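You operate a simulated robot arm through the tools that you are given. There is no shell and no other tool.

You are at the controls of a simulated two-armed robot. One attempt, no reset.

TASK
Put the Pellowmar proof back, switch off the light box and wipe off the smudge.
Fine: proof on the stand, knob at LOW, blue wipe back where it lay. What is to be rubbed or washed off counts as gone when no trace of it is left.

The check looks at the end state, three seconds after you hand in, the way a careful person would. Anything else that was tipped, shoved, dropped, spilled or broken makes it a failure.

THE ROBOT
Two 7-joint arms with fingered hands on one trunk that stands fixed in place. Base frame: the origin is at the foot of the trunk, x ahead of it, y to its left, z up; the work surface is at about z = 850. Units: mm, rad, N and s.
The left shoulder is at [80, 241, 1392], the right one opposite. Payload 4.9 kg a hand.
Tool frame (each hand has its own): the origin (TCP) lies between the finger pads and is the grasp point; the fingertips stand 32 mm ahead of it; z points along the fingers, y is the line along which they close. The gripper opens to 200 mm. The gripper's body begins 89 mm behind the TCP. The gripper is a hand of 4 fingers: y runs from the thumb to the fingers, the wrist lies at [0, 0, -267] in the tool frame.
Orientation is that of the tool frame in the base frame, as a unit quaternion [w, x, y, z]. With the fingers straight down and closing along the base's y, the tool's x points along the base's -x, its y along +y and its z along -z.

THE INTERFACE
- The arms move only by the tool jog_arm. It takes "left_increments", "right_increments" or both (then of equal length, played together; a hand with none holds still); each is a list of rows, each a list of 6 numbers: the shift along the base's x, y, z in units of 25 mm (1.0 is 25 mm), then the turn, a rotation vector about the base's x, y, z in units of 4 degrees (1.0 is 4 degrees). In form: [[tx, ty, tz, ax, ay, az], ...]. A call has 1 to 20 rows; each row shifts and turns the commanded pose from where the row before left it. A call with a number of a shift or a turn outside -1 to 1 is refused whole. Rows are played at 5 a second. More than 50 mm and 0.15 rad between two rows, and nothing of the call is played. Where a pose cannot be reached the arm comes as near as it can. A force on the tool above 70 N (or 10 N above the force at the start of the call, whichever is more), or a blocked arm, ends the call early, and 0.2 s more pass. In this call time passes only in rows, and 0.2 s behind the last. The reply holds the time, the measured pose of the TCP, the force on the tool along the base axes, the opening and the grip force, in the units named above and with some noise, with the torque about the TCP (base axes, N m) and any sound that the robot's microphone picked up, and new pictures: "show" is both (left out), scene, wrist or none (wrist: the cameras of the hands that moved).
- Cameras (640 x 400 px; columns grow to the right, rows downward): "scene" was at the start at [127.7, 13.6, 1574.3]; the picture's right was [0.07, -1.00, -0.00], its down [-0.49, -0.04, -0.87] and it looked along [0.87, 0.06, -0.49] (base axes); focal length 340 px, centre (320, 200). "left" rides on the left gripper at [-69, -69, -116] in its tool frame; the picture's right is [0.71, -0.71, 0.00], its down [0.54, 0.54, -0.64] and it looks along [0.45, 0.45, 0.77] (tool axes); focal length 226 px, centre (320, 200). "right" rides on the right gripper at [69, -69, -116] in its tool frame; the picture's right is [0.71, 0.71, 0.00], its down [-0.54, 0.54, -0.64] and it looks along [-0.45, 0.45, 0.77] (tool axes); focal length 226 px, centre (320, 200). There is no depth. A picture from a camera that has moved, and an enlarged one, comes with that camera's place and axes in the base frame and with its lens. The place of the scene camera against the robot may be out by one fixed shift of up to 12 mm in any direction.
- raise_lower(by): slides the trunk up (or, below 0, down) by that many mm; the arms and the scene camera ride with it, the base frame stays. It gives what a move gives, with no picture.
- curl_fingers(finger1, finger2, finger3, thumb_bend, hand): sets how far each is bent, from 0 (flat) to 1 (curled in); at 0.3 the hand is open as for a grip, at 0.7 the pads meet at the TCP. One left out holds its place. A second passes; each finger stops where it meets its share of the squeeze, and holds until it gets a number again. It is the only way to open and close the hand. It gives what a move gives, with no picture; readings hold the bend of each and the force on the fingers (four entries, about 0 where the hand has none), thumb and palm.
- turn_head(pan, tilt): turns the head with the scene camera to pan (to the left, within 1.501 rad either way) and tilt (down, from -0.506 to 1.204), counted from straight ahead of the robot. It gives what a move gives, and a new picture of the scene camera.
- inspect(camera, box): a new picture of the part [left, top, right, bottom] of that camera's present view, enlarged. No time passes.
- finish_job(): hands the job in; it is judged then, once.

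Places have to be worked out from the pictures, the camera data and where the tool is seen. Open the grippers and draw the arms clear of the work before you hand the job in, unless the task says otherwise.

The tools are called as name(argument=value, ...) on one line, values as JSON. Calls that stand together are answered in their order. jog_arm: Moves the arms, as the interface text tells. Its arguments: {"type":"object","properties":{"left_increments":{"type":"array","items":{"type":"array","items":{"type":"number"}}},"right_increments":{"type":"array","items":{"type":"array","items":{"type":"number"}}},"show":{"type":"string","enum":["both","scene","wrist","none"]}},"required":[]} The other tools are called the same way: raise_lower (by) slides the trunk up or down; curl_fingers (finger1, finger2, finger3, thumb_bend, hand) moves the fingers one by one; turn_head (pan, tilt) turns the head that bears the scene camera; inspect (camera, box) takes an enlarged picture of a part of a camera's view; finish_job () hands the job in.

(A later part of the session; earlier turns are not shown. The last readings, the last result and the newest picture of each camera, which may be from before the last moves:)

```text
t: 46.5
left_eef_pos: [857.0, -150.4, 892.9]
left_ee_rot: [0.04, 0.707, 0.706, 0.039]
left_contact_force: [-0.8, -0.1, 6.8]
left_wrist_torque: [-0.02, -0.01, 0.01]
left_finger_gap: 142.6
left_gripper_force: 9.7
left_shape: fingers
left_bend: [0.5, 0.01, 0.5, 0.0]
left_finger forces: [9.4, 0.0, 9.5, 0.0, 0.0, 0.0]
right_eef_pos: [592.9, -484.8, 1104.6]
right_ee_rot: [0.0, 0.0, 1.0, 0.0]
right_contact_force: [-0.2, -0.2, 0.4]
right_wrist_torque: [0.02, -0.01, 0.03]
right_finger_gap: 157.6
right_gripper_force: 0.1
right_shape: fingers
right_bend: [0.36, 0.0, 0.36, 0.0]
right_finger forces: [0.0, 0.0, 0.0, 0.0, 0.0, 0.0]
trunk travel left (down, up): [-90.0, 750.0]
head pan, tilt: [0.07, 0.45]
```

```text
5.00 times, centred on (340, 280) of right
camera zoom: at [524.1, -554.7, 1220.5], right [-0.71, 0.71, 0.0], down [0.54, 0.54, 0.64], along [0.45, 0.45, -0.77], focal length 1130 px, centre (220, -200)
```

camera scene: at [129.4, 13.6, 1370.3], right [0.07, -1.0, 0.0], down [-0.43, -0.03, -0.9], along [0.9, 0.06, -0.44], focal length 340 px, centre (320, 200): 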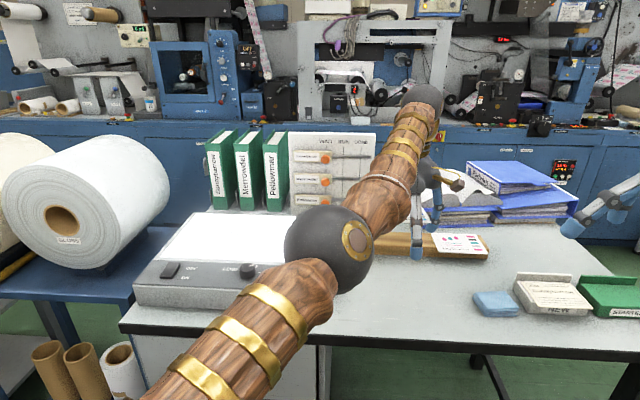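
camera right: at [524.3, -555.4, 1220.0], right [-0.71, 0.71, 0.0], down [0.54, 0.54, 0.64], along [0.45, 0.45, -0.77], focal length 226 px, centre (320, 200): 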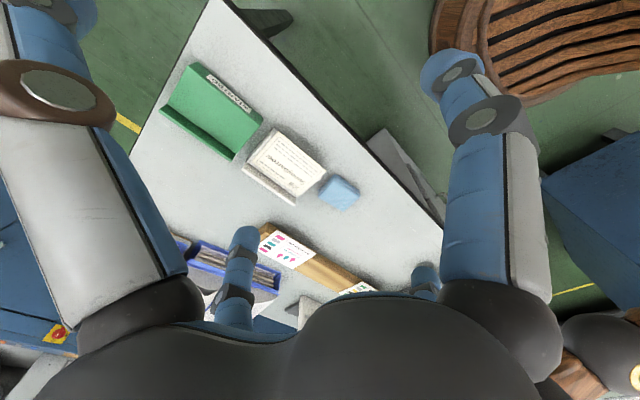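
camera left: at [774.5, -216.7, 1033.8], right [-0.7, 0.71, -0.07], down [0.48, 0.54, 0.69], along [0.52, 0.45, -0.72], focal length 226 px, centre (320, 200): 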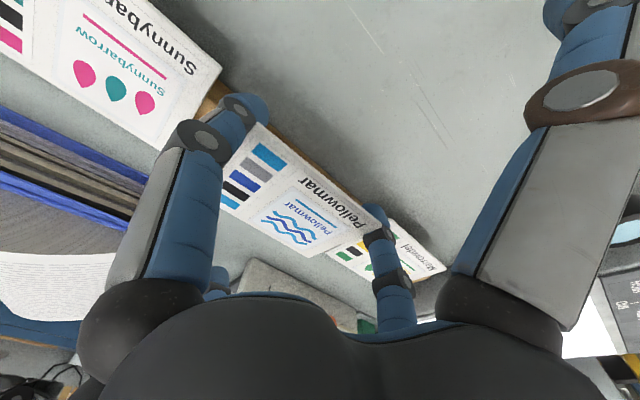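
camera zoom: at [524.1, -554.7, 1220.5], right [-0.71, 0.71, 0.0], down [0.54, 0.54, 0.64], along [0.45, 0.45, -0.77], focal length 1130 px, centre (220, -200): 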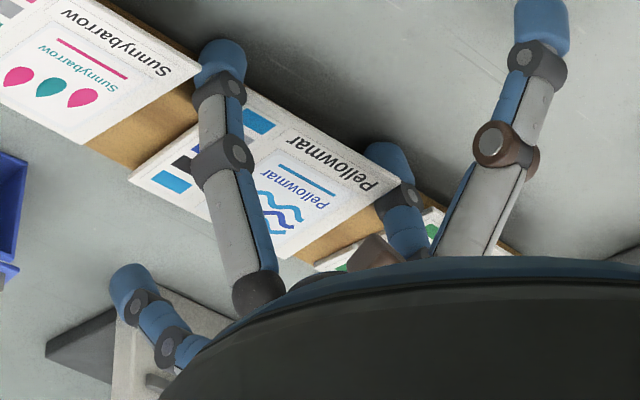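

It's seated (6.8 N upward). Compared with Merrowdel's back edge, the card sits about 4 mm too far back. I'll unload it slightly, shift it 3.5 mm toward me, and set it down again.

jog_arm(left_increments=[[0, 0, 0.06, 0, 0, 0], [-0.07, 0, 0, 0, 0, 0], [-0.07, 0, 0, 0, 0, 0], [0, 0, -0.04, 0, 0, 0]], show="none")

inspect(camera="left", box=[200, 120, 400, 280])

```text
t: 47.5
left_eef_pos: [854.4, -150.6, 894.4]
left_ee_rot: [0.04, 0.706, 0.706, 0.04]
left_contact_force: [0.1, 0.9, 3.6]
left_wrist_torque: [0.09, -0.07, 0.02]
left_finger_gap: 142.9
left_gripper_force: 8.5
left_shape: fingers
left_bend: [0.5, 0.01, 0.5, 0.0]
left_finger forces: [8.1, 0.0, 9.3, 0.0, 0.0, 0.0]
right_eef_pos: [594.6, -484.3, 1103.6]
right_ee_rot: [0.0, 0.001, 1.0, 0.0]
right_contact_force: [0.3, 0.3, 0.2]
right_wrist_torque: [-0.01, 0.0, 0.01]
right_finger_gap: 157.4
right_gripper_force: 0.1
right_shape: fingers
right_bend: [0.36, 0.0, 0.36, 0.0]
right_finger forces: [0.0, 0.0, 0.0, 0.1, 0.0, 0.0]
trunk travel left (down, up): [-90.0, 750.0]
head pan, tilt: [0.07, 0.45]
```

```text
2.50 times, centred on (300, 200) of left
camera zoom: at [772.7, -218.2, 1001.3], right [-0.7, 0.71, -0.08], down [0.47, 0.54, 0.7], along [0.54, 0.45, -0.71], focal length 565 px, centre (370, 200)
```

zoom: 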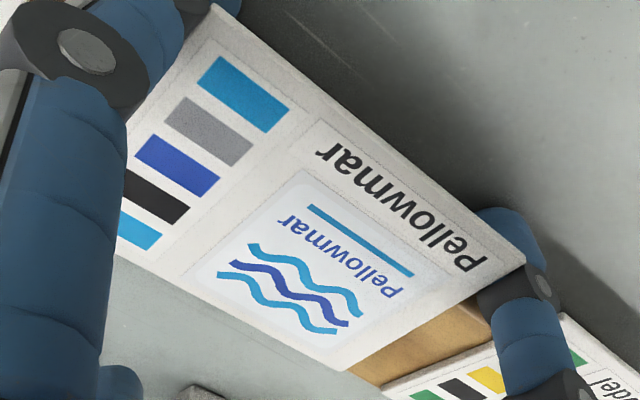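

Now it lines up with Merrowdel to within about 2 mm. I'll release it by opening just slightly, since the neighbours are close.

curl_fingers(hand="left", finger1=0.48, finger3=0.48)

curl_fingers(hand="left", finger1=0.455, finger3=0.455)

inspect(camera="left", box=[160, 80, 420, 280])

inspect(camera="right", box=[280, 240, 400, 320])

```text
t: 48.5
left_eef_pos: [854.3, -150.5, 893.2]
left_ee_rot: [0.039, 0.706, 0.706, 0.04]
left_contact_force: [0.6, -0.3, 3.9]
left_wrist_torque: [-0.03, 0.03, -0.04]
left_finger_gap: 143.7
left_gripper_force: 1.8
left_shape: fingers
left_bend: [0.48, 0.01, 0.48, 0.0]
left_finger forces: [2.1, 0.0, 2.2, 0.0, 0.1, 0.1]
right_eef_pos: [593.5, -483.3, 1103.4]
right_ee_rot: [0.001, 0.0, 1.0, -0.001]
right_contact_force: [-0.2, 0.5, 0.1]
right_wrist_torque: [0.01, 0.0, 0.01]
right_finger_gap: 157.4
right_gripper_force: 0.1
right_shape: fingers
right_bend: [0.36, 0.0, 0.36, 0.0]
right_finger forces: [0.0, 0.0, 0.0, 0.1, 0.1, 0.1]
trunk travel left (down, up): [-90.0, 750.0]
head pan, tilt: [0.07, 0.45]
```

```text
t: 49.5
left_eef_pos: [854.2, -150.8, 892.0]
left_ee_rot: [0.039, 0.706, 0.706, 0.038]
left_contact_force: [0.0, 0.4, 0.3]
left_wrist_torque: [0.03, 0.01, -0.01]
left_finger_gap: 146.5
left_gripper_force: 0.1
left_shape: fingers
left_bend: [0.45, 0.01, 0.45, 0.0]
left_finger forces: [0.1, 0.0, 0.0, 0.0, 0.1, 0.0]
right_eef_pos: [594.1, -485.9, 1104.2]
right_ee_rot: [-0.001, 0.0, 1.0, 0.0]
right_contact_force: [-0.3, 0.0, 0.3]
right_wrist_torque: [0.02, -0.01, 0.02]
right_finger_gap: 157.7
right_gripper_force: 0.0
right_shape: fingers
right_bend: [0.36, 0.0, 0.36, 0.0]
right_finger forces: [0.1, 0.1, 0.0, 0.1, 0.0, 0.1]
trunk travel left (down, up): [-90.0, 750.0]
head pan, tilt: [0.07, 0.45]
```

```text
2.00 times, centred on (290, 180) of left
camera zoom: at [773.1, -218.3, 1000.4], right [-0.7, 0.71, -0.08], down [0.47, 0.54, 0.7], along [0.54, 0.45, -0.71], focal length 452 px, centre (380, 240)
```

zoom: 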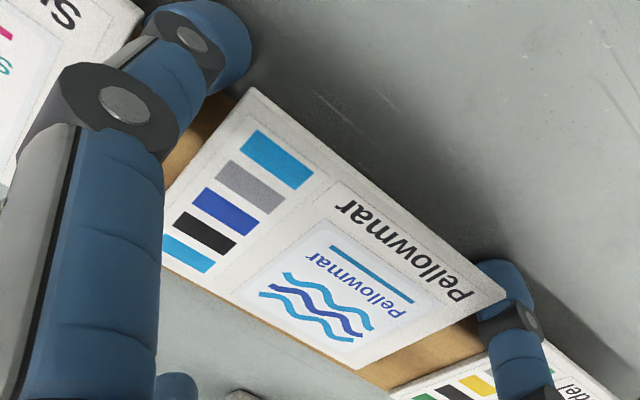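

```text
5.00 times, centred on (340, 280) of right
camera zoom: at [524.8, -554.7, 1220.0], right [-0.71, 0.71, 0.0], down [0.54, 0.54, 0.64], along [0.45, 0.45, -0.77], focal length 1130 px, centre (220, -200)
```

zoom: 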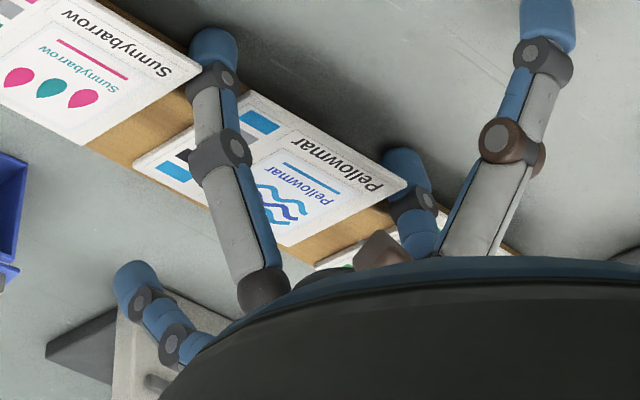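

The card is released and lying flat on the rail. I'll lift the left hand straight up, then back away while undoing the tilt. The right hand moves further aside at the same time.

jog_arm(left_increments=[[0, 0, 0.4, 0, 0, 0], [0, 0, 0.6, 0, 0, 0], [0, 0, 0.8, 0, 0, 0], [0, 0, 0.8, 0, 0, 0], [0, 0, 0.8, 0, 0, 0], [-0.5, 0, 0.8, 0, 0, 0], [-0.8, 0, 0.4, 0, 0.5, 0], [-0.8, 0, 0, 0, 0.5, 0], [-0.8, 0, 0, 0, 0.5, 0]], right_increments=[[0, 0, 0, 0, 0, 0], [0, 0, 0, 0, 0, 0], [-0.5, -0.8, 0, 0, 0, 0], [-0.5, -0.8, 0, 0, 0, 0], [-0.5, -0.8, 0, 0, 0, 0], [-0.5, -0.8, 0, 0, 0, 0], [-0.5, -0.8, 0, 0, 0, 0], [-0.5, -0.8, 0, 0, 0, 0], [-0.5, -0.8, 0, 0, 0, 0]], show="both")

```text
t: 51.5
left_eef_pos: [781.2, -148.1, 1006.1]
left_ee_rot: [0.002, 0.707, 0.707, 0.002]
left_contact_force: [-0.1, 0.3, -0.6]
left_wrist_torque: [-0.03, 0.0, 0.0]
left_finger_gap: 147.2
left_gripper_force: 0.0
left_shape: fingers
left_bend: [0.45, 0.01, 0.45, 0.0]
left_finger forces: [0.0, 0.0, 0.0, 0.0, 0.0, 0.0]
left hand out of reach, approached as far as the arm can: row 7
right_eef_pos: [508.5, -622.9, 1103.8]
right_ee_rot: [0.0, 0.0, 1.0, 0.0]
right_contact_force: [-0.1, 0.1, 0.2]
right_wrist_torque: [-0.03, 0.05, 0.03]
right_finger_gap: 157.7
right_gripper_force: 0.1
right_shape: fingers
right_bend: [0.36, 0.0, 0.36, 0.0]
right_finger forces: [0.1, 0.0, 0.0, 0.0, 0.0, 0.1]
trunk travel left (down, up): [-90.0, 750.0]
head pan, tilt: [0.07, 0.45]
camera scene: at [129.4, 13.7, 1370.4], right [0.07, -1.0, 0.0], down [-0.43, -0.03, -0.9], along [0.9, 0.06, -0.44], focal length 340 px, centre (320, 200)
camera right: at [439.3, -693.8, 1219.9], right [-0.71, 0.71, 0.0], down [0.54, 0.54, 0.64], along [0.45, 0.46, -0.77], focal length 226 px, centre (320, 200)
camera left: at [712.5, -217.4, 1122.1], right [-0.71, 0.71, 0.0], down [0.54, 0.54, 0.65], along [0.46, 0.46, -0.76], focal length 226 px, centre (320, 200)
```

scene: 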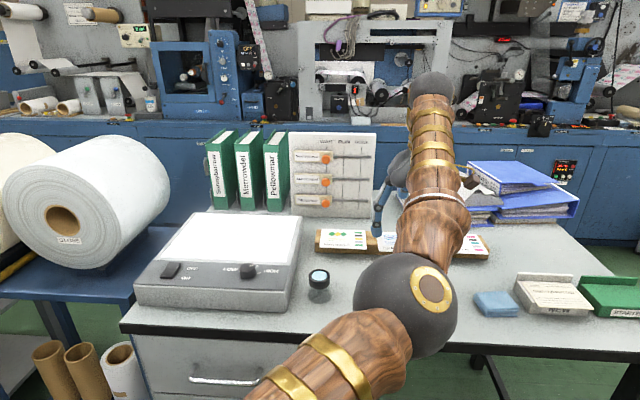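
right: 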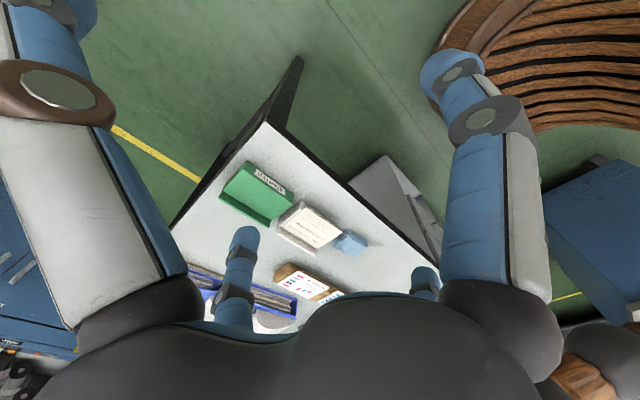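
left: 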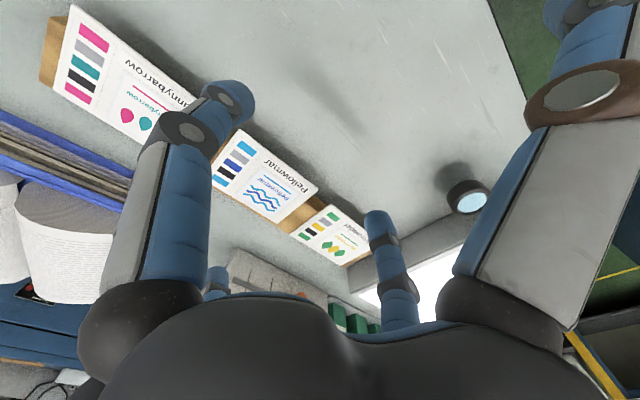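

All three proofs are lined up on the rail. Now for the wipe, starting with a close look at it and the tray beside it.

inspect(camera="scene", box=[455, 255, 605, 335])

inspect(camera="right", box=[210, 150, 380, 270])

```text
4.27 times, centred on (530, 295) of scene
camera zoom: at [129.4, 13.7, 1370.4], right [0.07, -1.0, 0.0], down [-0.43, -0.03, -0.9], along [0.9, 0.06, -0.44], focal length 1451 px, centre (-576, -205)
```

zoom: 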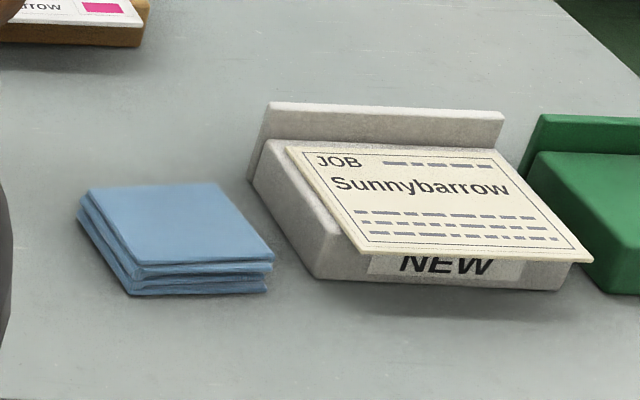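

```text
3.33 times, centred on (295, 210) of right
camera zoom: at [439.3, -693.8, 1219.9], right [-0.71, 0.71, 0.0], down [0.54, 0.54, 0.64], along [0.45, 0.46, -0.77], focal length 754 px, centre (403, 167)
```

zoom: 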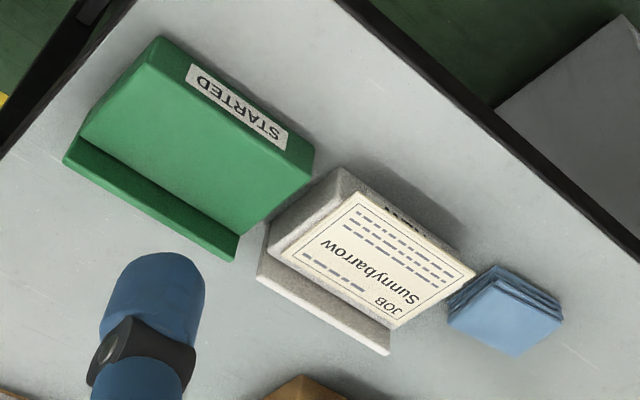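

The wipe measures about 72×58×20 mm, centred near (693.5, −334) and turned about 8° counterclockwise. The tray sits about 20 mm to its right. I'll grip it along x with thumb and finger2, keep finger1 and finger3 flat, and tilt −8° about x so the −y finger clears the tray.

jog_arm(left_increments=[[-0.39, -0.81, 0, 0, 0, 0.4], [-0.39, -0.81, 0, 0, 0, 0.4], [-0.39, -0.81, 0, 0, 0, 0.4], [-0.39, -0.81, 0, 0, 0, 0.4], [-0.39, -0.81, 0, 0, 0, 0.4], [-0.39, -0.81, 0, -0.5, 0, 0], [-0.39, -0.81, 0, -0.5, 0, 0], [-0.39, -0.81, 0, -0.5, 0, 0], [-0.39, -0.81, 0, -0.5, 0, 0]], show="both")

curl_fingers(hand="left", finger1=0.0, finger2=0.44, finger3=0.0, thumb_bend=0.44)

inspect(camera="scene", box=[400, 180, 640, 340])

inspect(camera="left", box=[0, 0, 640, 400])

```text
t: 53.5
left_eef_pos: [694.3, -332.1, 1008.2]
left_ee_rot: [0.048, 0.654, 0.754, -0.049]
left_contact_force: [0.4, -0.6, 0.3]
left_wrist_torque: [0.01, -0.01, 0.01]
left_finger_gap: 147.1
left_gripper_force: 0.2
left_shape: fingers
left_bend: [0.45, 0.01, 0.45, 0.0]
left_finger forces: [0.1, 0.1, 0.1, 0.0, 0.0, 0.1]
right_eef_pos: [506.7, -625.5, 1103.4]
right_ee_rot: [0.0, 0.0, 1.0, 0.0]
right_contact_force: [-0.3, -0.7, -0.4]
right_wrist_torque: [-0.01, -0.01, 0.0]
right_finger_gap: 157.7
right_gripper_force: 0.2
right_shape: fingers
right_bend: [0.36, 0.0, 0.36, 0.0]
right_finger forces: [0.0, 0.0, 0.1, 0.1, 0.0, 0.1]
trunk travel left (down, up): [-90.0, 750.0]
head pan, tilt: [0.07, 0.45]
camera scene: at [128.5, 12.8, 1370.5], right [0.07, -1.0, 0.0], down [-0.43, -0.03, -0.9], along [0.9, 0.06, -0.44], focal length 340 px, centre (320, 200)
camera left: at [634.7, -392.6, 1133.8], right [-0.8, 0.6, -0.09], down [0.46, 0.69, 0.56], along [0.39, 0.4, -0.83], focal length 226 px, centre (320, 200)
```

scene: 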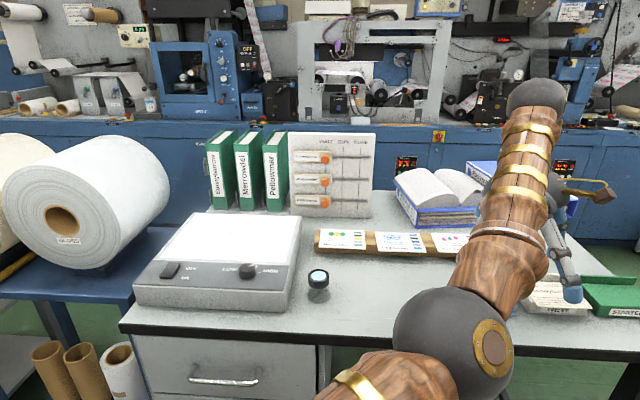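
left: 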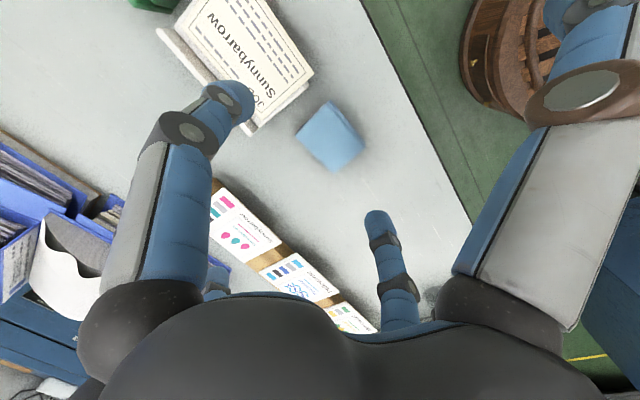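

```text
t: 54.5
left_eef_pos: [695.6, -332.1, 1007.9]
left_ee_rot: [0.047, 0.655, 0.752, -0.05]
left_contact_force: [-0.8, 0.0, 0.2]
left_wrist_torque: [0.02, 0.0, 0.01]
left_finger_gap: 146.1
left_gripper_force: 0.0
left_shape: fingers
left_bend: [0.01, 0.44, 0.01, 0.44]
left_finger forces: [0.0, 0.0, 0.1, 0.0, 0.0, 0.0]
right_eef_pos: [506.5, -624.6, 1103.6]
right_ee_rot: [0.0, 0.0, 1.0, -0.001]
right_contact_force: [-0.1, -0.4, 0.7]
right_wrist_torque: [0.01, -0.02, 0.03]
right_finger_gap: 157.5
right_gripper_force: 0.1
right_shape: fingers
right_bend: [0.36, 0.0, 0.36, 0.0]
right_finger forces: [0.0, 0.0, 0.1, 0.1, 0.0, 0.1]
trunk travel left (down, up): [-90.0, 750.0]
head pan, tilt: [0.07, 0.45]
```

```text
2.50 times, centred on (520, 260) of scene
camera zoom: at [128.8, 13.2, 1370.4], right [0.07, -1.0, 0.0], down [-0.43, -0.03, -0.9], along [0.9, 0.06, -0.44], focal length 850 px, centre (-180, 50)
```

zoom: 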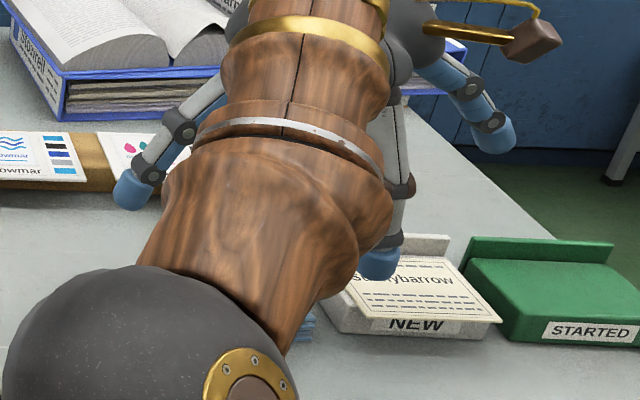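

```text
1.00 times, centred on (320, 200) of left (not enlarged: the box is as wide or as high as the picture)
camera zoom: at [634.8, -392.3, 1133.8], right [-0.8, 0.6, -0.09], down [0.46, 0.69, 0.56], along [0.39, 0.4, -0.83], focal length 226 px, centre (320, 200)
```

zoom: 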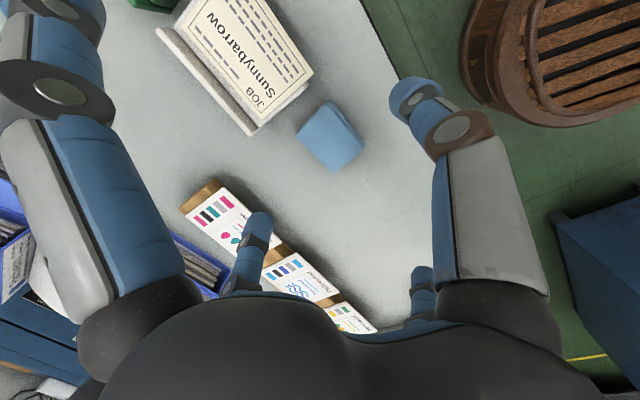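

The wipe is well visible in the left camera. I'll zoom to fix its corners.

inspect(camera="left", box=[270, 80, 390, 190])

```text
3.64 times, centred on (330, 135) of left
camera zoom: at [634.8, -392.3, 1133.8], right [-0.8, 0.6, -0.09], down [0.46, 0.69, 0.56], along [0.39, 0.4, -0.83], focal length 822 px, centre (284, 436)
```

zoom: 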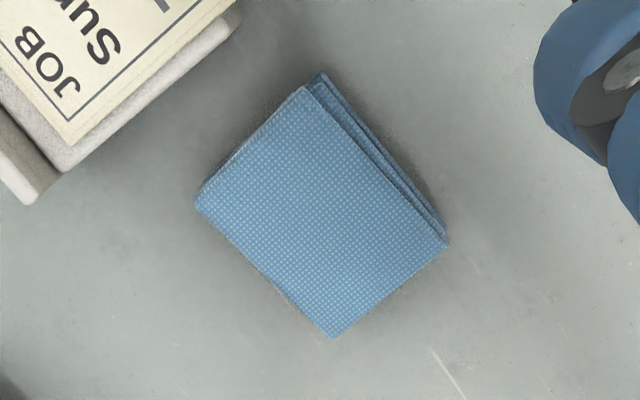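

From this close view the wipe's centre is about (697, −326), turned 8°. I'll correct y by +9 mm and descend most of the way.

jog_arm(left_increments=[[0.04, 0.37, -0.6, 0, 0, 0], [0, 0, -0.8, 0, 0, 0], [0, 0, -0.8, 0, 0, 0], [0, 0, -0.6, 0, 0, 0], [0, 0, -0.4, 0, 0, 0]], show="none")

inspect(camera="left", box=[120, 0, 520, 250])

inspect(camera="scene", box=[420, 200, 640, 340])

inspect(camera="right", box=[220, 140, 420, 290])

```text
t: 55.7
left_eef_pos: [694.7, -323.2, 927.8]
left_ee_rot: [0.048, 0.654, 0.753, -0.05]
left_contact_force: [0.0, 0.1, 0.2]
left_wrist_torque: [-0.02, 0.02, 0.01]
left_finger_gap: 146.4
left_gripper_force: 0.2
left_shape: fingers
left_bend: [0.01, 0.44, 0.01, 0.44]
left_finger forces: [0.0, 0.0, 0.1, 0.0, 0.1, 0.1]
right_eef_pos: [508.0, -624.6, 1103.0]
right_ee_rot: [-0.001, 0.0, 1.0, 0.001]
right_contact_force: [0.7, -0.5, 0.2]
right_wrist_torque: [0.01, 0.01, 0.02]
right_finger_gap: 157.5
right_gripper_force: 0.0
right_shape: fingers
right_bend: [0.36, 0.0, 0.36, 0.0]
right_finger forces: [0.0, 0.0, 0.1, 0.0, 0.0, 0.0]
trunk travel left (down, up): [-90.0, 750.0]
head pan, tilt: [0.07, 0.45]
```

```text
1.60 times, centred on (320, 125) of left
camera zoom: at [635.4, -383.3, 1052.9], right [-0.8, 0.6, -0.09], down [0.46, 0.69, 0.56], along [0.39, 0.4, -0.83], focal length 362 px, centre (320, 320)
```

zoom: 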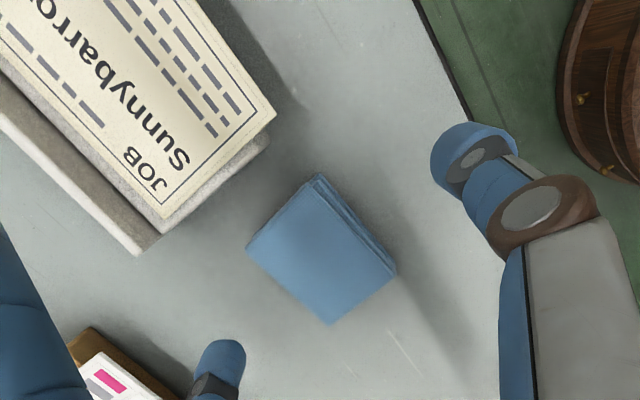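

```text
2.86 times, centred on (530, 270) of scene
camera zoom: at [129.1, 13.2, 1370.4], right [0.07, -1.0, 0.0], down [-0.43, -0.03, -0.9], along [0.9, 0.06, -0.44], focal length 972 px, centre (-280, 0)
```

zoom: 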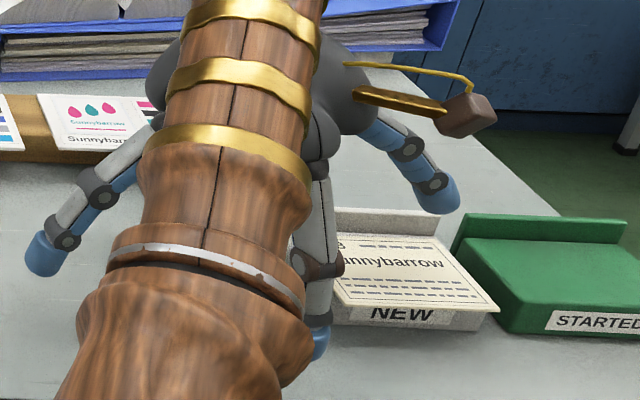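

```text
2.67 times, centred on (320, 215) of right
camera zoom: at [438.0, -694.6, 1219.9], right [-0.71, 0.71, 0.0], down [0.54, 0.54, 0.64], along [0.45, 0.45, -0.77], focal length 603 px, centre (320, 160)
```

zoom: 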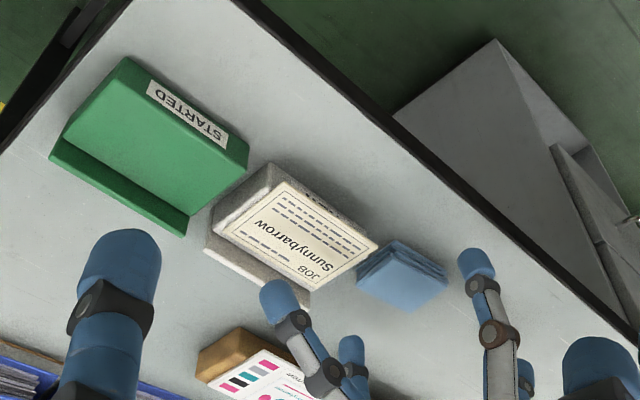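

Aligned: the wipe centre at (697,−326) sits between the thumb and finger2. I'll descend to z≈893 so the tips end about 8–10 mm above the table.

jog_arm(left_increments=[[0.04, 0, -0.4, 0, 0, 0], [0, 0, -0.4, 0, 0, 0], [0, 0, -0.32, 0, 0, 0], [0, 0, -0.24, 0, 0, 0]], show="none")

curl_fingers(hand="left", finger2=0.53, thumb_bend=0.53)

inspect(camera="left", box=[160, 0, 480, 280])

inspect(camera="right", box=[280, 190, 420, 290])

```text
t: 56.7
left_eef_pos: [696.6, -322.6, 893.9]
left_ee_rot: [0.047, 0.655, 0.752, -0.05]
left_contact_force: [0.1, 0.6, -0.1]
left_wrist_torque: [-0.04, 0.01, 0.06]
left_finger_gap: 146.3
left_gripper_force: 0.0
left_shape: fingers
left_bend: [0.01, 0.44, 0.01, 0.44]
left_finger forces: [0.1, 0.1, 0.0, 0.0, 0.0, 0.1]
right_eef_pos: [507.7, -624.4, 1103.4]
right_ee_rot: [0.0, 0.001, 1.0, 0.001]
right_contact_force: [-0.2, -0.1, 0.3]
right_wrist_torque: [0.01, -0.01, 0.04]
right_finger_gap: 157.5
right_gripper_force: 0.2
right_shape: fingers
right_bend: [0.36, 0.0, 0.36, 0.0]
right_finger forces: [0.0, 0.1, 0.0, 0.0, 0.1, 0.0]
trunk travel left (down, up): [-90.0, 750.0]
head pan, tilt: [0.07, 0.45]
```

```text
t: 57.7
left_eef_pos: [695.2, -321.5, 894.8]
left_ee_rot: [0.048, 0.655, 0.753, -0.05]
left_contact_force: [1.0, 0.0, 3.9]
left_wrist_torque: [0.05, -0.32, 0.0]
left_finger_gap: 137.2
left_gripper_force: 1.7
left_shape: fingers
left_bend: [0.01, 0.52, 0.01, 0.53]
left_finger forces: [0.1, 4.5, 0.1, 0.1, 0.1, 0.1]
right_eef_pos: [507.0, -625.3, 1104.9]
right_ee_rot: [0.0, 0.0, 1.0, -0.001]
right_contact_force: [-1.0, 0.7, 0.5]
right_wrist_torque: [0.03, 0.02, -0.01]
right_finger_gap: 157.3
right_gripper_force: 0.0
right_shape: fingers
right_bend: [0.36, 0.0, 0.36, 0.0]
right_finger forces: [0.1, 0.0, 0.1, 0.0, 0.0, 0.0]
trunk travel left (down, up): [-90.0, 750.0]
head pan, tilt: [0.07, 0.45]
```

```text
1.43 times, centred on (320, 140) of left
camera zoom: at [635.6, -382.9, 1019.6], right [-0.8, 0.6, -0.09], down [0.46, 0.69, 0.56], along [0.39, 0.4, -0.83], focal length 323 px, centre (320, 286)
```

zoom: 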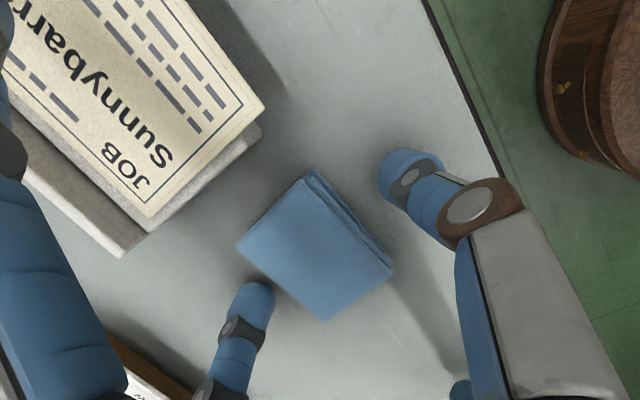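

```text
4.00 times, centred on (350, 240) of right
camera zoom: at [437.5, -694.4, 1220.3], right [-0.71, 0.71, 0.0], down [0.54, 0.54, 0.64], along [0.45, 0.45, -0.77], focal length 904 px, centre (200, 40)
```

zoom: 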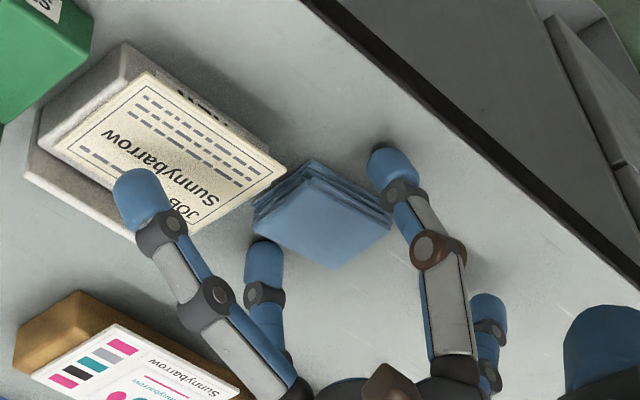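

Finger2's tip is touching the table: the tips reach about 44 mm below the TCP at this bend. I'll raise 5 mm and then close on the wipe.

jog_arm(left_increments=[[0, 0, 0.12, 0, 0, 0], [0, 0, 0.08, 0, 0, 0]], show="none")

curl_fingers(hand="left", finger2=0.56, thumb_bend=0.58)

inspect(camera="left", box=[160, 0, 480, 280])

inspect(camera="right", box=[280, 190, 420, 290])

```text
t: 58.3
left_eef_pos: [694.9, -324.9, 898.9]
left_ee_rot: [0.047, 0.655, 0.753, -0.051]
left_contact_force: [0.0, -0.4, 0.5]
left_wrist_torque: [0.01, -0.04, 0.03]
left_finger_gap: 136.9
left_gripper_force: 0.0
left_shape: fingers
left_bend: [0.01, 0.53, 0.01, 0.53]
left_finger forces: [0.1, 0.1, 0.0, 0.0, 0.1, 0.1]
right_eef_pos: [507.5, -624.5, 1104.4]
right_ee_rot: [0.0, 0.0, 1.0, 0.0]
right_contact_force: [1.6, -0.4, 0.2]
right_wrist_torque: [0.01, -0.02, 0.03]
right_finger_gap: 157.7
right_gripper_force: 0.0
right_shape: fingers
right_bend: [0.36, 0.0, 0.36, 0.0]
right_finger forces: [0.0, 0.0, 0.0, 0.0, 0.0, 0.0]
trunk travel left (down, up): [-90.0, 750.0]
head pan, tilt: [0.07, 0.45]
```

```text
t: 59.3
left_eef_pos: [694.3, -324.0, 898.1]
left_ee_rot: [0.047, 0.655, 0.752, -0.051]
left_contact_force: [-0.3, 0.1, 0.0]
left_wrist_torque: [0.0, 0.04, -0.01]
left_finger_gap: 133.5
left_gripper_force: 0.1
left_shape: fingers
left_bend: [0.01, 0.56, 0.01, 0.57]
left_finger forces: [0.0, 0.1, 0.0, 0.1, 0.1, 0.1]
right_eef_pos: [506.7, -624.6, 1104.4]
right_ee_rot: [-0.001, 0.001, 1.0, -0.001]
right_contact_force: [-0.4, -0.3, 1.1]
right_wrist_torque: [0.01, 0.03, -0.04]
right_finger_gap: 157.7
right_gripper_force: 0.2
right_shape: fingers
right_bend: [0.36, 0.0, 0.36, 0.0]
right_finger forces: [0.0, 0.0, 0.0, 0.0, 0.0, 0.0]
trunk travel left (down, up): [-90.0, 750.0]
head pan, tilt: [0.07, 0.45]
```

```text
1.43 times, centred on (320, 140) of left
camera zoom: at [635.7, -384.1, 1024.5], right [-0.8, 0.6, -0.09], down [0.46, 0.69, 0.56], along [0.39, 0.4, -0.83], focal length 323 px, centre (320, 286)
```

zoom: 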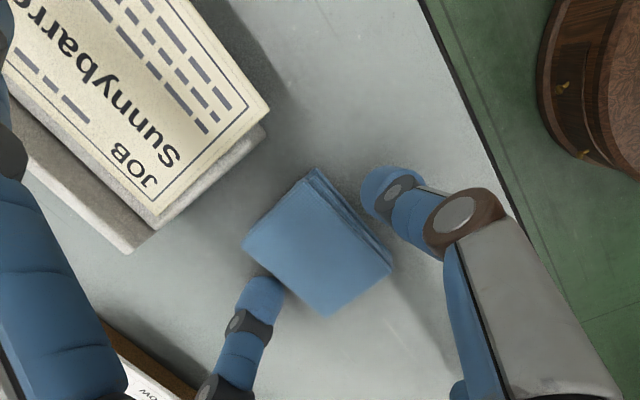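

```text
4.00 times, centred on (350, 240) of right
camera zoom: at [437.8, -694.6, 1220.0], right [-0.71, 0.71, 0.0], down [0.54, 0.54, 0.64], along [0.45, 0.45, -0.77], focal length 904 px, centre (200, 40)
```

zoom: 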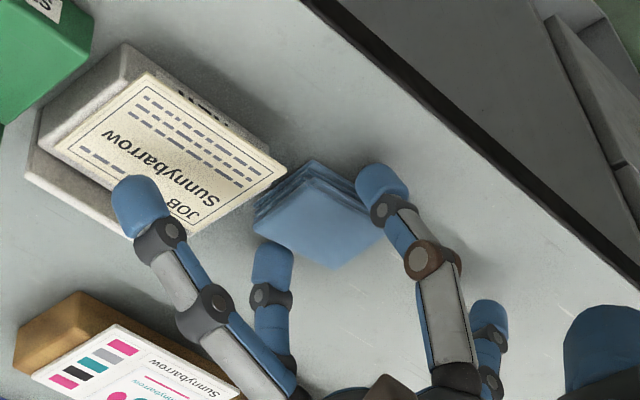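

The fingers now flank the wipe on both sides. I'll close further until both feel it.

curl_fingers(hand="left", finger2=0.61, thumb_bend=0.63)

inspect(camera="left", box=[160, 0, 480, 280])

```text
t: 60.3
left_eef_pos: [695.2, -323.6, 899.4]
left_ee_rot: [0.048, 0.655, 0.752, -0.051]
left_contact_force: [-0.6, 0.2, -0.4]
left_wrist_torque: [-0.03, 0.0, 0.0]
left_finger_gap: 131.3
left_gripper_force: 4.9
left_shape: fingers
left_bend: [0.01, 0.58, 0.01, 0.61]
left_finger forces: [0.0, 4.7, 0.0, 0.1, 4.7, 0.0]
right_eef_pos: [507.1, -623.9, 1105.6]
right_ee_rot: [0.0, 0.001, 1.0, 0.0]
right_contact_force: [0.0, -0.6, 0.1]
right_wrist_torque: [0.0, -0.01, 0.01]
right_finger_gap: 157.3
right_gripper_force: 0.2
right_shape: fingers
right_bend: [0.36, 0.0, 0.36, 0.0]
right_finger forces: [0.0, 0.1, 0.1, 0.1, 0.0, 0.1]
trunk travel left (down, up): [-90.0, 750.0]
head pan, tilt: [0.07, 0.45]
```

```text
1.43 times, centred on (320, 140) of left
camera zoom: at [635.7, -384.1, 1024.5], right [-0.8, 0.6, -0.09], down [0.46, 0.69, 0.56], along [0.39, 0.4, -0.83], focal length 323 px, centre (320, 286)
```

zoom: 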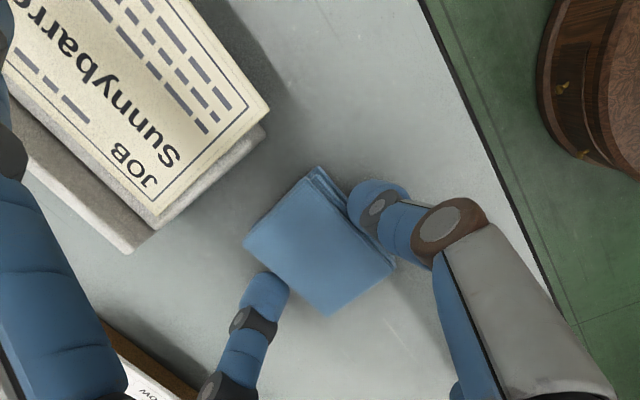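

Gripped at 4.7 N without shifting it; the grasp pose is about (695, −324, 899). I'll tighten a bit and lift slowly.

curl_fingers(hand="left", finger2=0.66, thumb_bend=0.68)

jog_arm(left_increments=[[0, 0, 0.1, 0, 0, 0], [0, 0, 0.2, 0, 0, 0], [0, 0, 0.3, 0, 0, 0], [0, 0, 0.6, 0, 0, 0]], show="none")

inspect(camera="left", box=[160, 0, 480, 280])

inspect(camera="right", box=[280, 190, 420, 290])

```text
t: 61.3
left_eef_pos: [694.5, -324.3, 900.0]
left_ee_rot: [0.048, 0.655, 0.752, -0.05]
left_contact_force: [-2.2, -0.9, 3.5]
left_wrist_torque: [0.0, 0.0, -0.01]
left_finger_gap: 129.8
left_gripper_force: 8.6
left_shape: fingers
left_bend: [0.01, 0.57, 0.01, 0.64]
left_finger forces: [0.0, 8.2, 0.1, 0.1, 9.9, 0.0]
right_eef_pos: [507.5, -625.2, 1103.2]
right_ee_rot: [0.0, 0.0, 1.0, 0.0]
right_contact_force: [0.7, -0.9, -0.9]
right_wrist_torque: [-0.02, 0.03, 0.01]
right_finger_gap: 157.8
right_gripper_force: 0.1
right_shape: fingers
right_bend: [0.36, 0.0, 0.36, 0.0]
right_finger forces: [0.0, 0.0, 0.0, 0.0, 0.1, 0.0]
trunk travel left (down, up): [-90.0, 750.0]
head pan, tilt: [0.07, 0.45]
```

```text
t: 62.3
left_eef_pos: [695.5, -321.6, 928.8]
left_ee_rot: [0.048, 0.655, 0.753, -0.049]
left_contact_force: [-0.2, 1.0, 0.3]
left_wrist_torque: [-0.04, -0.02, -0.01]
left_finger_gap: 129.8
left_gripper_force: 8.3
left_shape: fingers
left_bend: [0.01, 0.56, 0.01, 0.65]
left_finger forces: [0.1, 8.8, 0.0, 0.0, 8.7, 0.0]
right_eef_pos: [506.8, -625.2, 1103.8]
right_ee_rot: [0.001, 0.0, 1.0, 0.0]
right_contact_force: [-0.3, 0.7, -0.7]
right_wrist_torque: [0.02, -0.02, 0.02]
right_finger_gap: 157.9
right_gripper_force: 0.0
right_shape: fingers
right_bend: [0.36, 0.0, 0.36, 0.0]
right_finger forces: [0.1, 0.0, 0.0, 0.0, 0.0, 0.0]
trunk travel left (down, up): [-90.0, 750.0]
head pan, tilt: [0.07, 0.45]
```

```text
1.43 times, centred on (320, 140) of left
camera zoom: at [635.3, -381.7, 1054.8], right [-0.8, 0.6, -0.09], down [0.46, 0.69, 0.56], along [0.39, 0.4, -0.83], focal length 323 px, centre (320, 286)
```

zoom: 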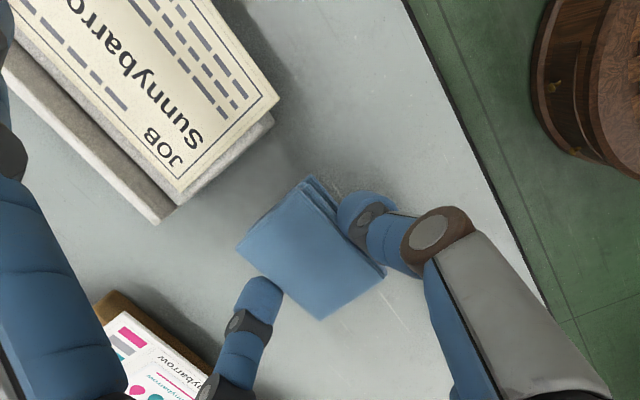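

```text
4.00 times, centred on (350, 240) of right
camera zoom: at [437.3, -694.5, 1220.2], right [-0.71, 0.71, 0.0], down [0.54, 0.54, 0.64], along [0.45, 0.45, -0.77], focal length 904 px, centre (200, 40)
```

zoom: 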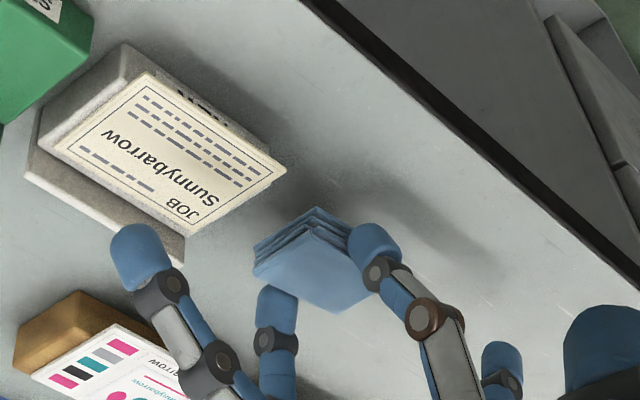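

The wipe is held at 8.5 N and lifted. I'll raise it and carry it over to the smudge, turning the hand +80° on the way so the tilt points outward for reach.

jog_arm(left_increments=[[0, 0, 1, 0, 0, 0], [0, 0, 1, 0, 0, 0], [0, 0, 1, 0, 0, 0], [0.2, 1, 0, 0, 0, 0.8], [0.2, 1, 0, 0, 0, 0.8], [0.2, 1, 0, 0, 0, 0.8], [0.2, 1, 0, 0, 0, 0.8], [0.2, 1, 0, 0, 0, 0.8], [0.2, 1, 0, 0, 0, 0.8], [0.2, 1, 0, 0, 0, 0.8], [0.2, 1, 0, 0, 0, 0.8], [0.2, 1, 0, 0, 0, 0.8], [0.2, 1, 0, 0, 0, 0.8], [0.2, 1, 0, 0, 0, 0.8], [0.2, 1, 0, 0, 0, 0.8], [0.2, 1, 0, 0, 0, 0.8], [0.2, 1, 0, 0, 0, 0.8]], show="both")

```text
t: 65.9
left_eef_pos: [764.6, 28.4, 1004.3]
left_ee_rot: [0.064, 0.318, 0.945, -0.029]
left_contact_force: [0.7, 0.4, -0.8]
left_wrist_torque: [0.0, -0.02, -0.01]
left_finger_gap: 129.7
left_gripper_force: 8.3
left_shape: fingers
left_bend: [0.01, 0.56, 0.01, 0.65]
left_finger forces: [0.1, 8.6, 0.1, 0.1, 8.6, 0.0]
right_eef_pos: [507.9, -623.1, 1104.7]
right_ee_rot: [-0.001, 0.0, 1.0, -0.001]
right_contact_force: [-0.1, 0.9, 0.5]
right_wrist_torque: [-0.01, 0.01, 0.01]
right_finger_gap: 157.7
right_gripper_force: 0.1
right_shape: fingers
right_bend: [0.36, 0.0, 0.36, 0.0]
right_finger forces: [0.0, 0.0, 0.0, 0.1, 0.0, 0.0]
trunk travel left (down, up): [-90.0, 750.0]
head pan, tilt: [0.07, 0.45]
camera scene: at [129.2, 14.1, 1370.4], right [0.07, -1.0, 0.0], down [-0.43, -0.03, -0.9], along [0.9, 0.06, -0.44], focal length 340 px, centre (320, 200)
camera left: at [765.4, -56.7, 1129.9], right [-0.99, -0.14, -0.09], down [-0.17, 0.82, 0.55], along [-0.01, 0.56, -0.83], focal length 226 px, centre (320, 200)
```

scene: 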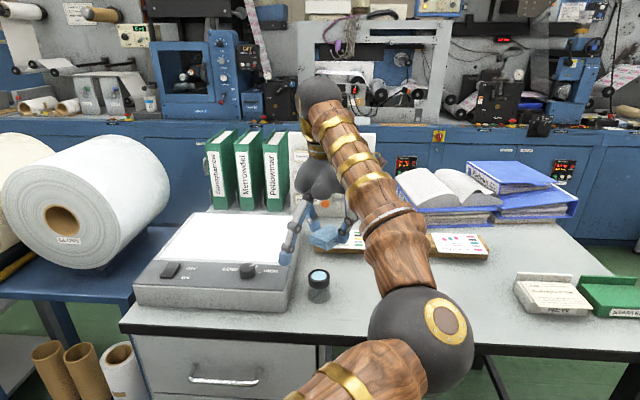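
left: 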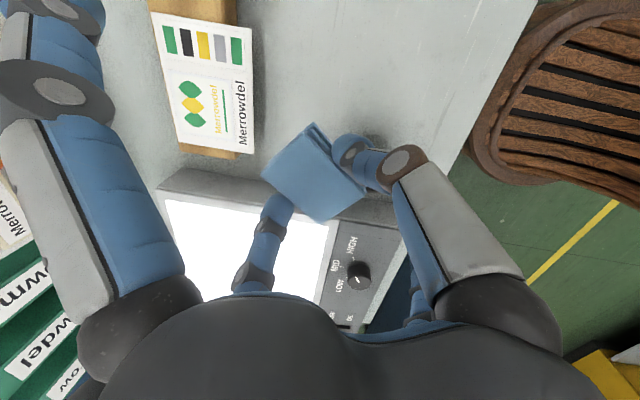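

The wipe is secure. I'll continue to above the smudge.

jog_arm(left_increments=[[0.39, 0.98, 0, 0, 0, 0.8], [0.39, 0.98, 0, 0, 0, 0.8], [0.39, 0.98, 0, 0, 0, 0.8], [0.39, 0.98, 0, 0, 0, 0.8], [0.39, 0.98, 0, 0, 0, 0.8], [0.39, 0.98, 0, 0, 0, 0.8], [0.39, 0.98, 0, 0, 0, 0.8], [0.39, 0.98, 0, 0, 0, 0.8], [0.39, 0.98, 0, 0, 0, 0.8], [0.39, 0.98, 0, 0, 0, 0.8], [0.39, 0.98, 0, 0, 0, 0.8]], show="both")

inspect(camera="scene", box=[120, 180, 320, 310])

```text
t: 68.3
left_eef_pos: [873.1, 298.3, 1004.6]
left_ee_rot: [0.069, 0.016, 0.997, -0.008]
left_contact_force: [0.6, 0.9, 0.1]
left_wrist_torque: [0.0, 0.0, -0.02]
left_finger_gap: 129.3
left_gripper_force: 9.2
left_shape: fingers
left_bend: [0.01, 0.56, 0.01, 0.65]
left_finger forces: [0.0, 8.7, 0.0, 0.1, 8.6, 0.0]
right_eef_pos: [507.5, -622.7, 1104.1]
right_ee_rot: [-0.001, 0.0, 1.0, -0.001]
right_contact_force: [0.1, 0.4, 0.0]
right_wrist_torque: [-0.03, 0.0, 0.03]
right_finger_gap: 157.8
right_gripper_force: 0.0
right_shape: fingers
right_bend: [0.36, 0.0, 0.36, 0.0]
right_finger forces: [0.1, 0.0, 0.0, 0.0, 0.0, 0.0]
trunk travel left (down, up): [-90.0, 750.0]
head pan, tilt: [0.07, 0.45]
camera scene: at [129.3, 14.8, 1370.4], right [0.07, -1.0, 0.0], down [-0.43, -0.03, -0.9], along [0.9, 0.06, -0.44], focal length 340 px, centre (320, 200)
camera left: at [923.0, 229.8, 1129.6], right [-0.72, -0.68, -0.09], down [-0.6, 0.57, 0.56], along [-0.33, 0.46, -0.83], focal length 226 px, centre (320, 200)
```

scene: 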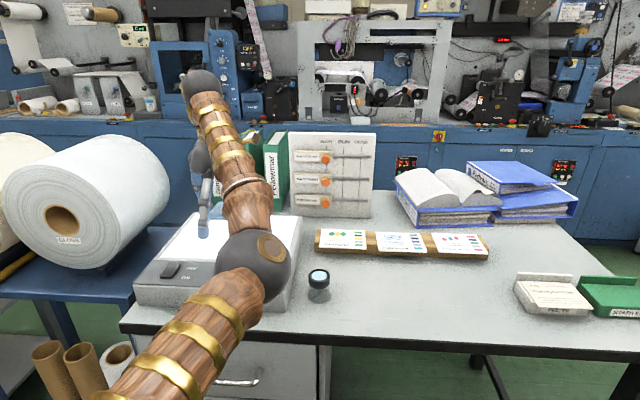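
left: 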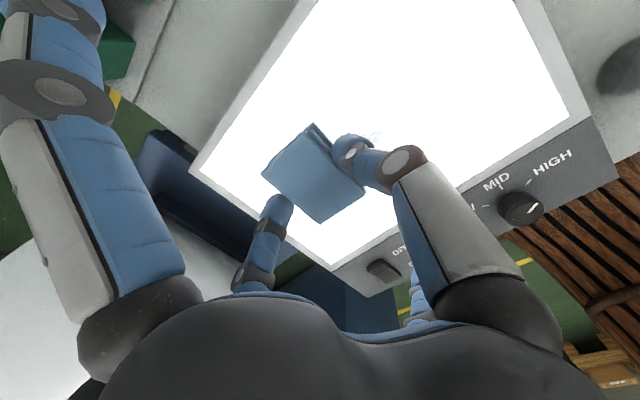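

```text
3.08 times, centred on (220, 245) of scene
camera zoom: at [129.3, 14.8, 1370.4], right [0.07, -1.0, 0.0], down [-0.43, -0.03, -0.9], along [0.9, 0.06, -0.44], focal length 1047 px, centre (628, 62)
```

zoom: 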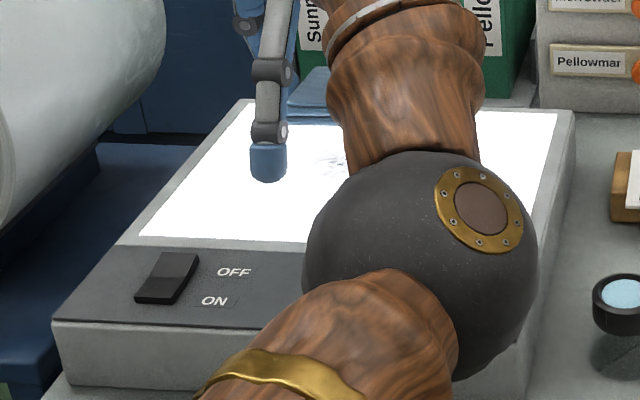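

The smudge spans about x 830–890, y 248–330. I'll centre the wipe over it and descend to just above the glass.

jog_arm(left_increments=[[-0.38, -0.18, -0.6, 0, 0, 0], [-0.38, -0.18, -0.6, 0, 0, 0], [0, 0, -0.6, 0, 0, 0], [0, 0, -0.2, 0, 0, 0]], show="none")

jog_arm(left_increments=[[0, 0, -0.04, 0, 0, 0], [0, 0, -0.04, 0, 0, 0]], show="wrist")

```text
t: 69.3
left_eef_pos: [853.0, 288.6, 955.4]
left_ee_rot: [0.069, 0.018, 0.997, -0.008]
left_contact_force: [0.4, -1.1, 9.7]
left_wrist_torque: [0.18, -0.02, 0.01]
left_finger_gap: 129.5
left_gripper_force: 9.5
left_shape: fingers
left_bend: [0.01, 0.56, 0.01, 0.65]
left_finger forces: [0.0, 9.1, 0.0, 0.0, 9.6, 0.1]
right_eef_pos: [505.3, -624.4, 1103.4]
right_ee_rot: [-0.001, 0.0, 1.0, 0.0]
right_contact_force: [-0.5, -0.1, -0.3]
right_wrist_torque: [0.02, 0.0, -0.01]
right_finger_gap: 157.6
right_gripper_force: 0.1
right_shape: fingers
right_bend: [0.36, 0.0, 0.36, 0.0]
right_finger forces: [0.0, 0.0, 0.0, 0.1, 0.1, 0.0]
trunk travel left (down, up): [-90.0, 750.0]
head pan, tilt: [0.07, 0.45]
```

```text
t: 69.9
left_eef_pos: [852.3, 287.5, 953.6]
left_ee_rot: [0.07, 0.018, 0.997, -0.007]
left_contact_force: [1.3, -1.9, 16.0]
left_wrist_torque: [0.15, -0.11, 0.03]
left_finger_gap: 129.1
left_gripper_force: 11.2
left_shape: fingers
left_bend: [0.01, 0.56, 0.01, 0.65]
left_finger forces: [0.1, 10.0, 0.0, 0.0, 11.9, 0.0]
right_eef_pos: [505.5, -624.8, 1104.4]
right_ee_rot: [0.0, 0.0, 1.0, -0.001]
right_contact_force: [0.0, 0.1, 0.5]
right_wrist_torque: [-0.03, -0.02, 0.01]
right_finger_gap: 157.6
right_gripper_force: 0.1
right_shape: fingers
right_bend: [0.36, 0.0, 0.36, 0.0]
right_finger forces: [0.0, 0.1, 0.0, 0.0, 0.0, 0.1]
trunk travel left (down, up): [-90.0, 750.0]
head pan, tilt: [0.07, 0.45]
camera left: at [902.1, 219.2, 1080.0], right [-0.73, -0.68, -0.09], down [-0.61, 0.57, 0.55], along [-0.33, 0.46, -0.83], focal length 226 px, centre (320, 200)
```

left: 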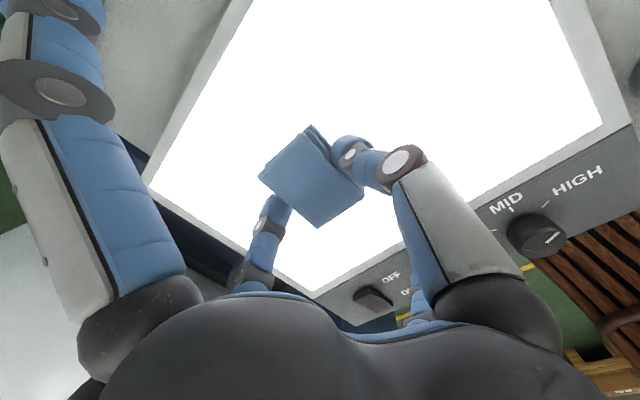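

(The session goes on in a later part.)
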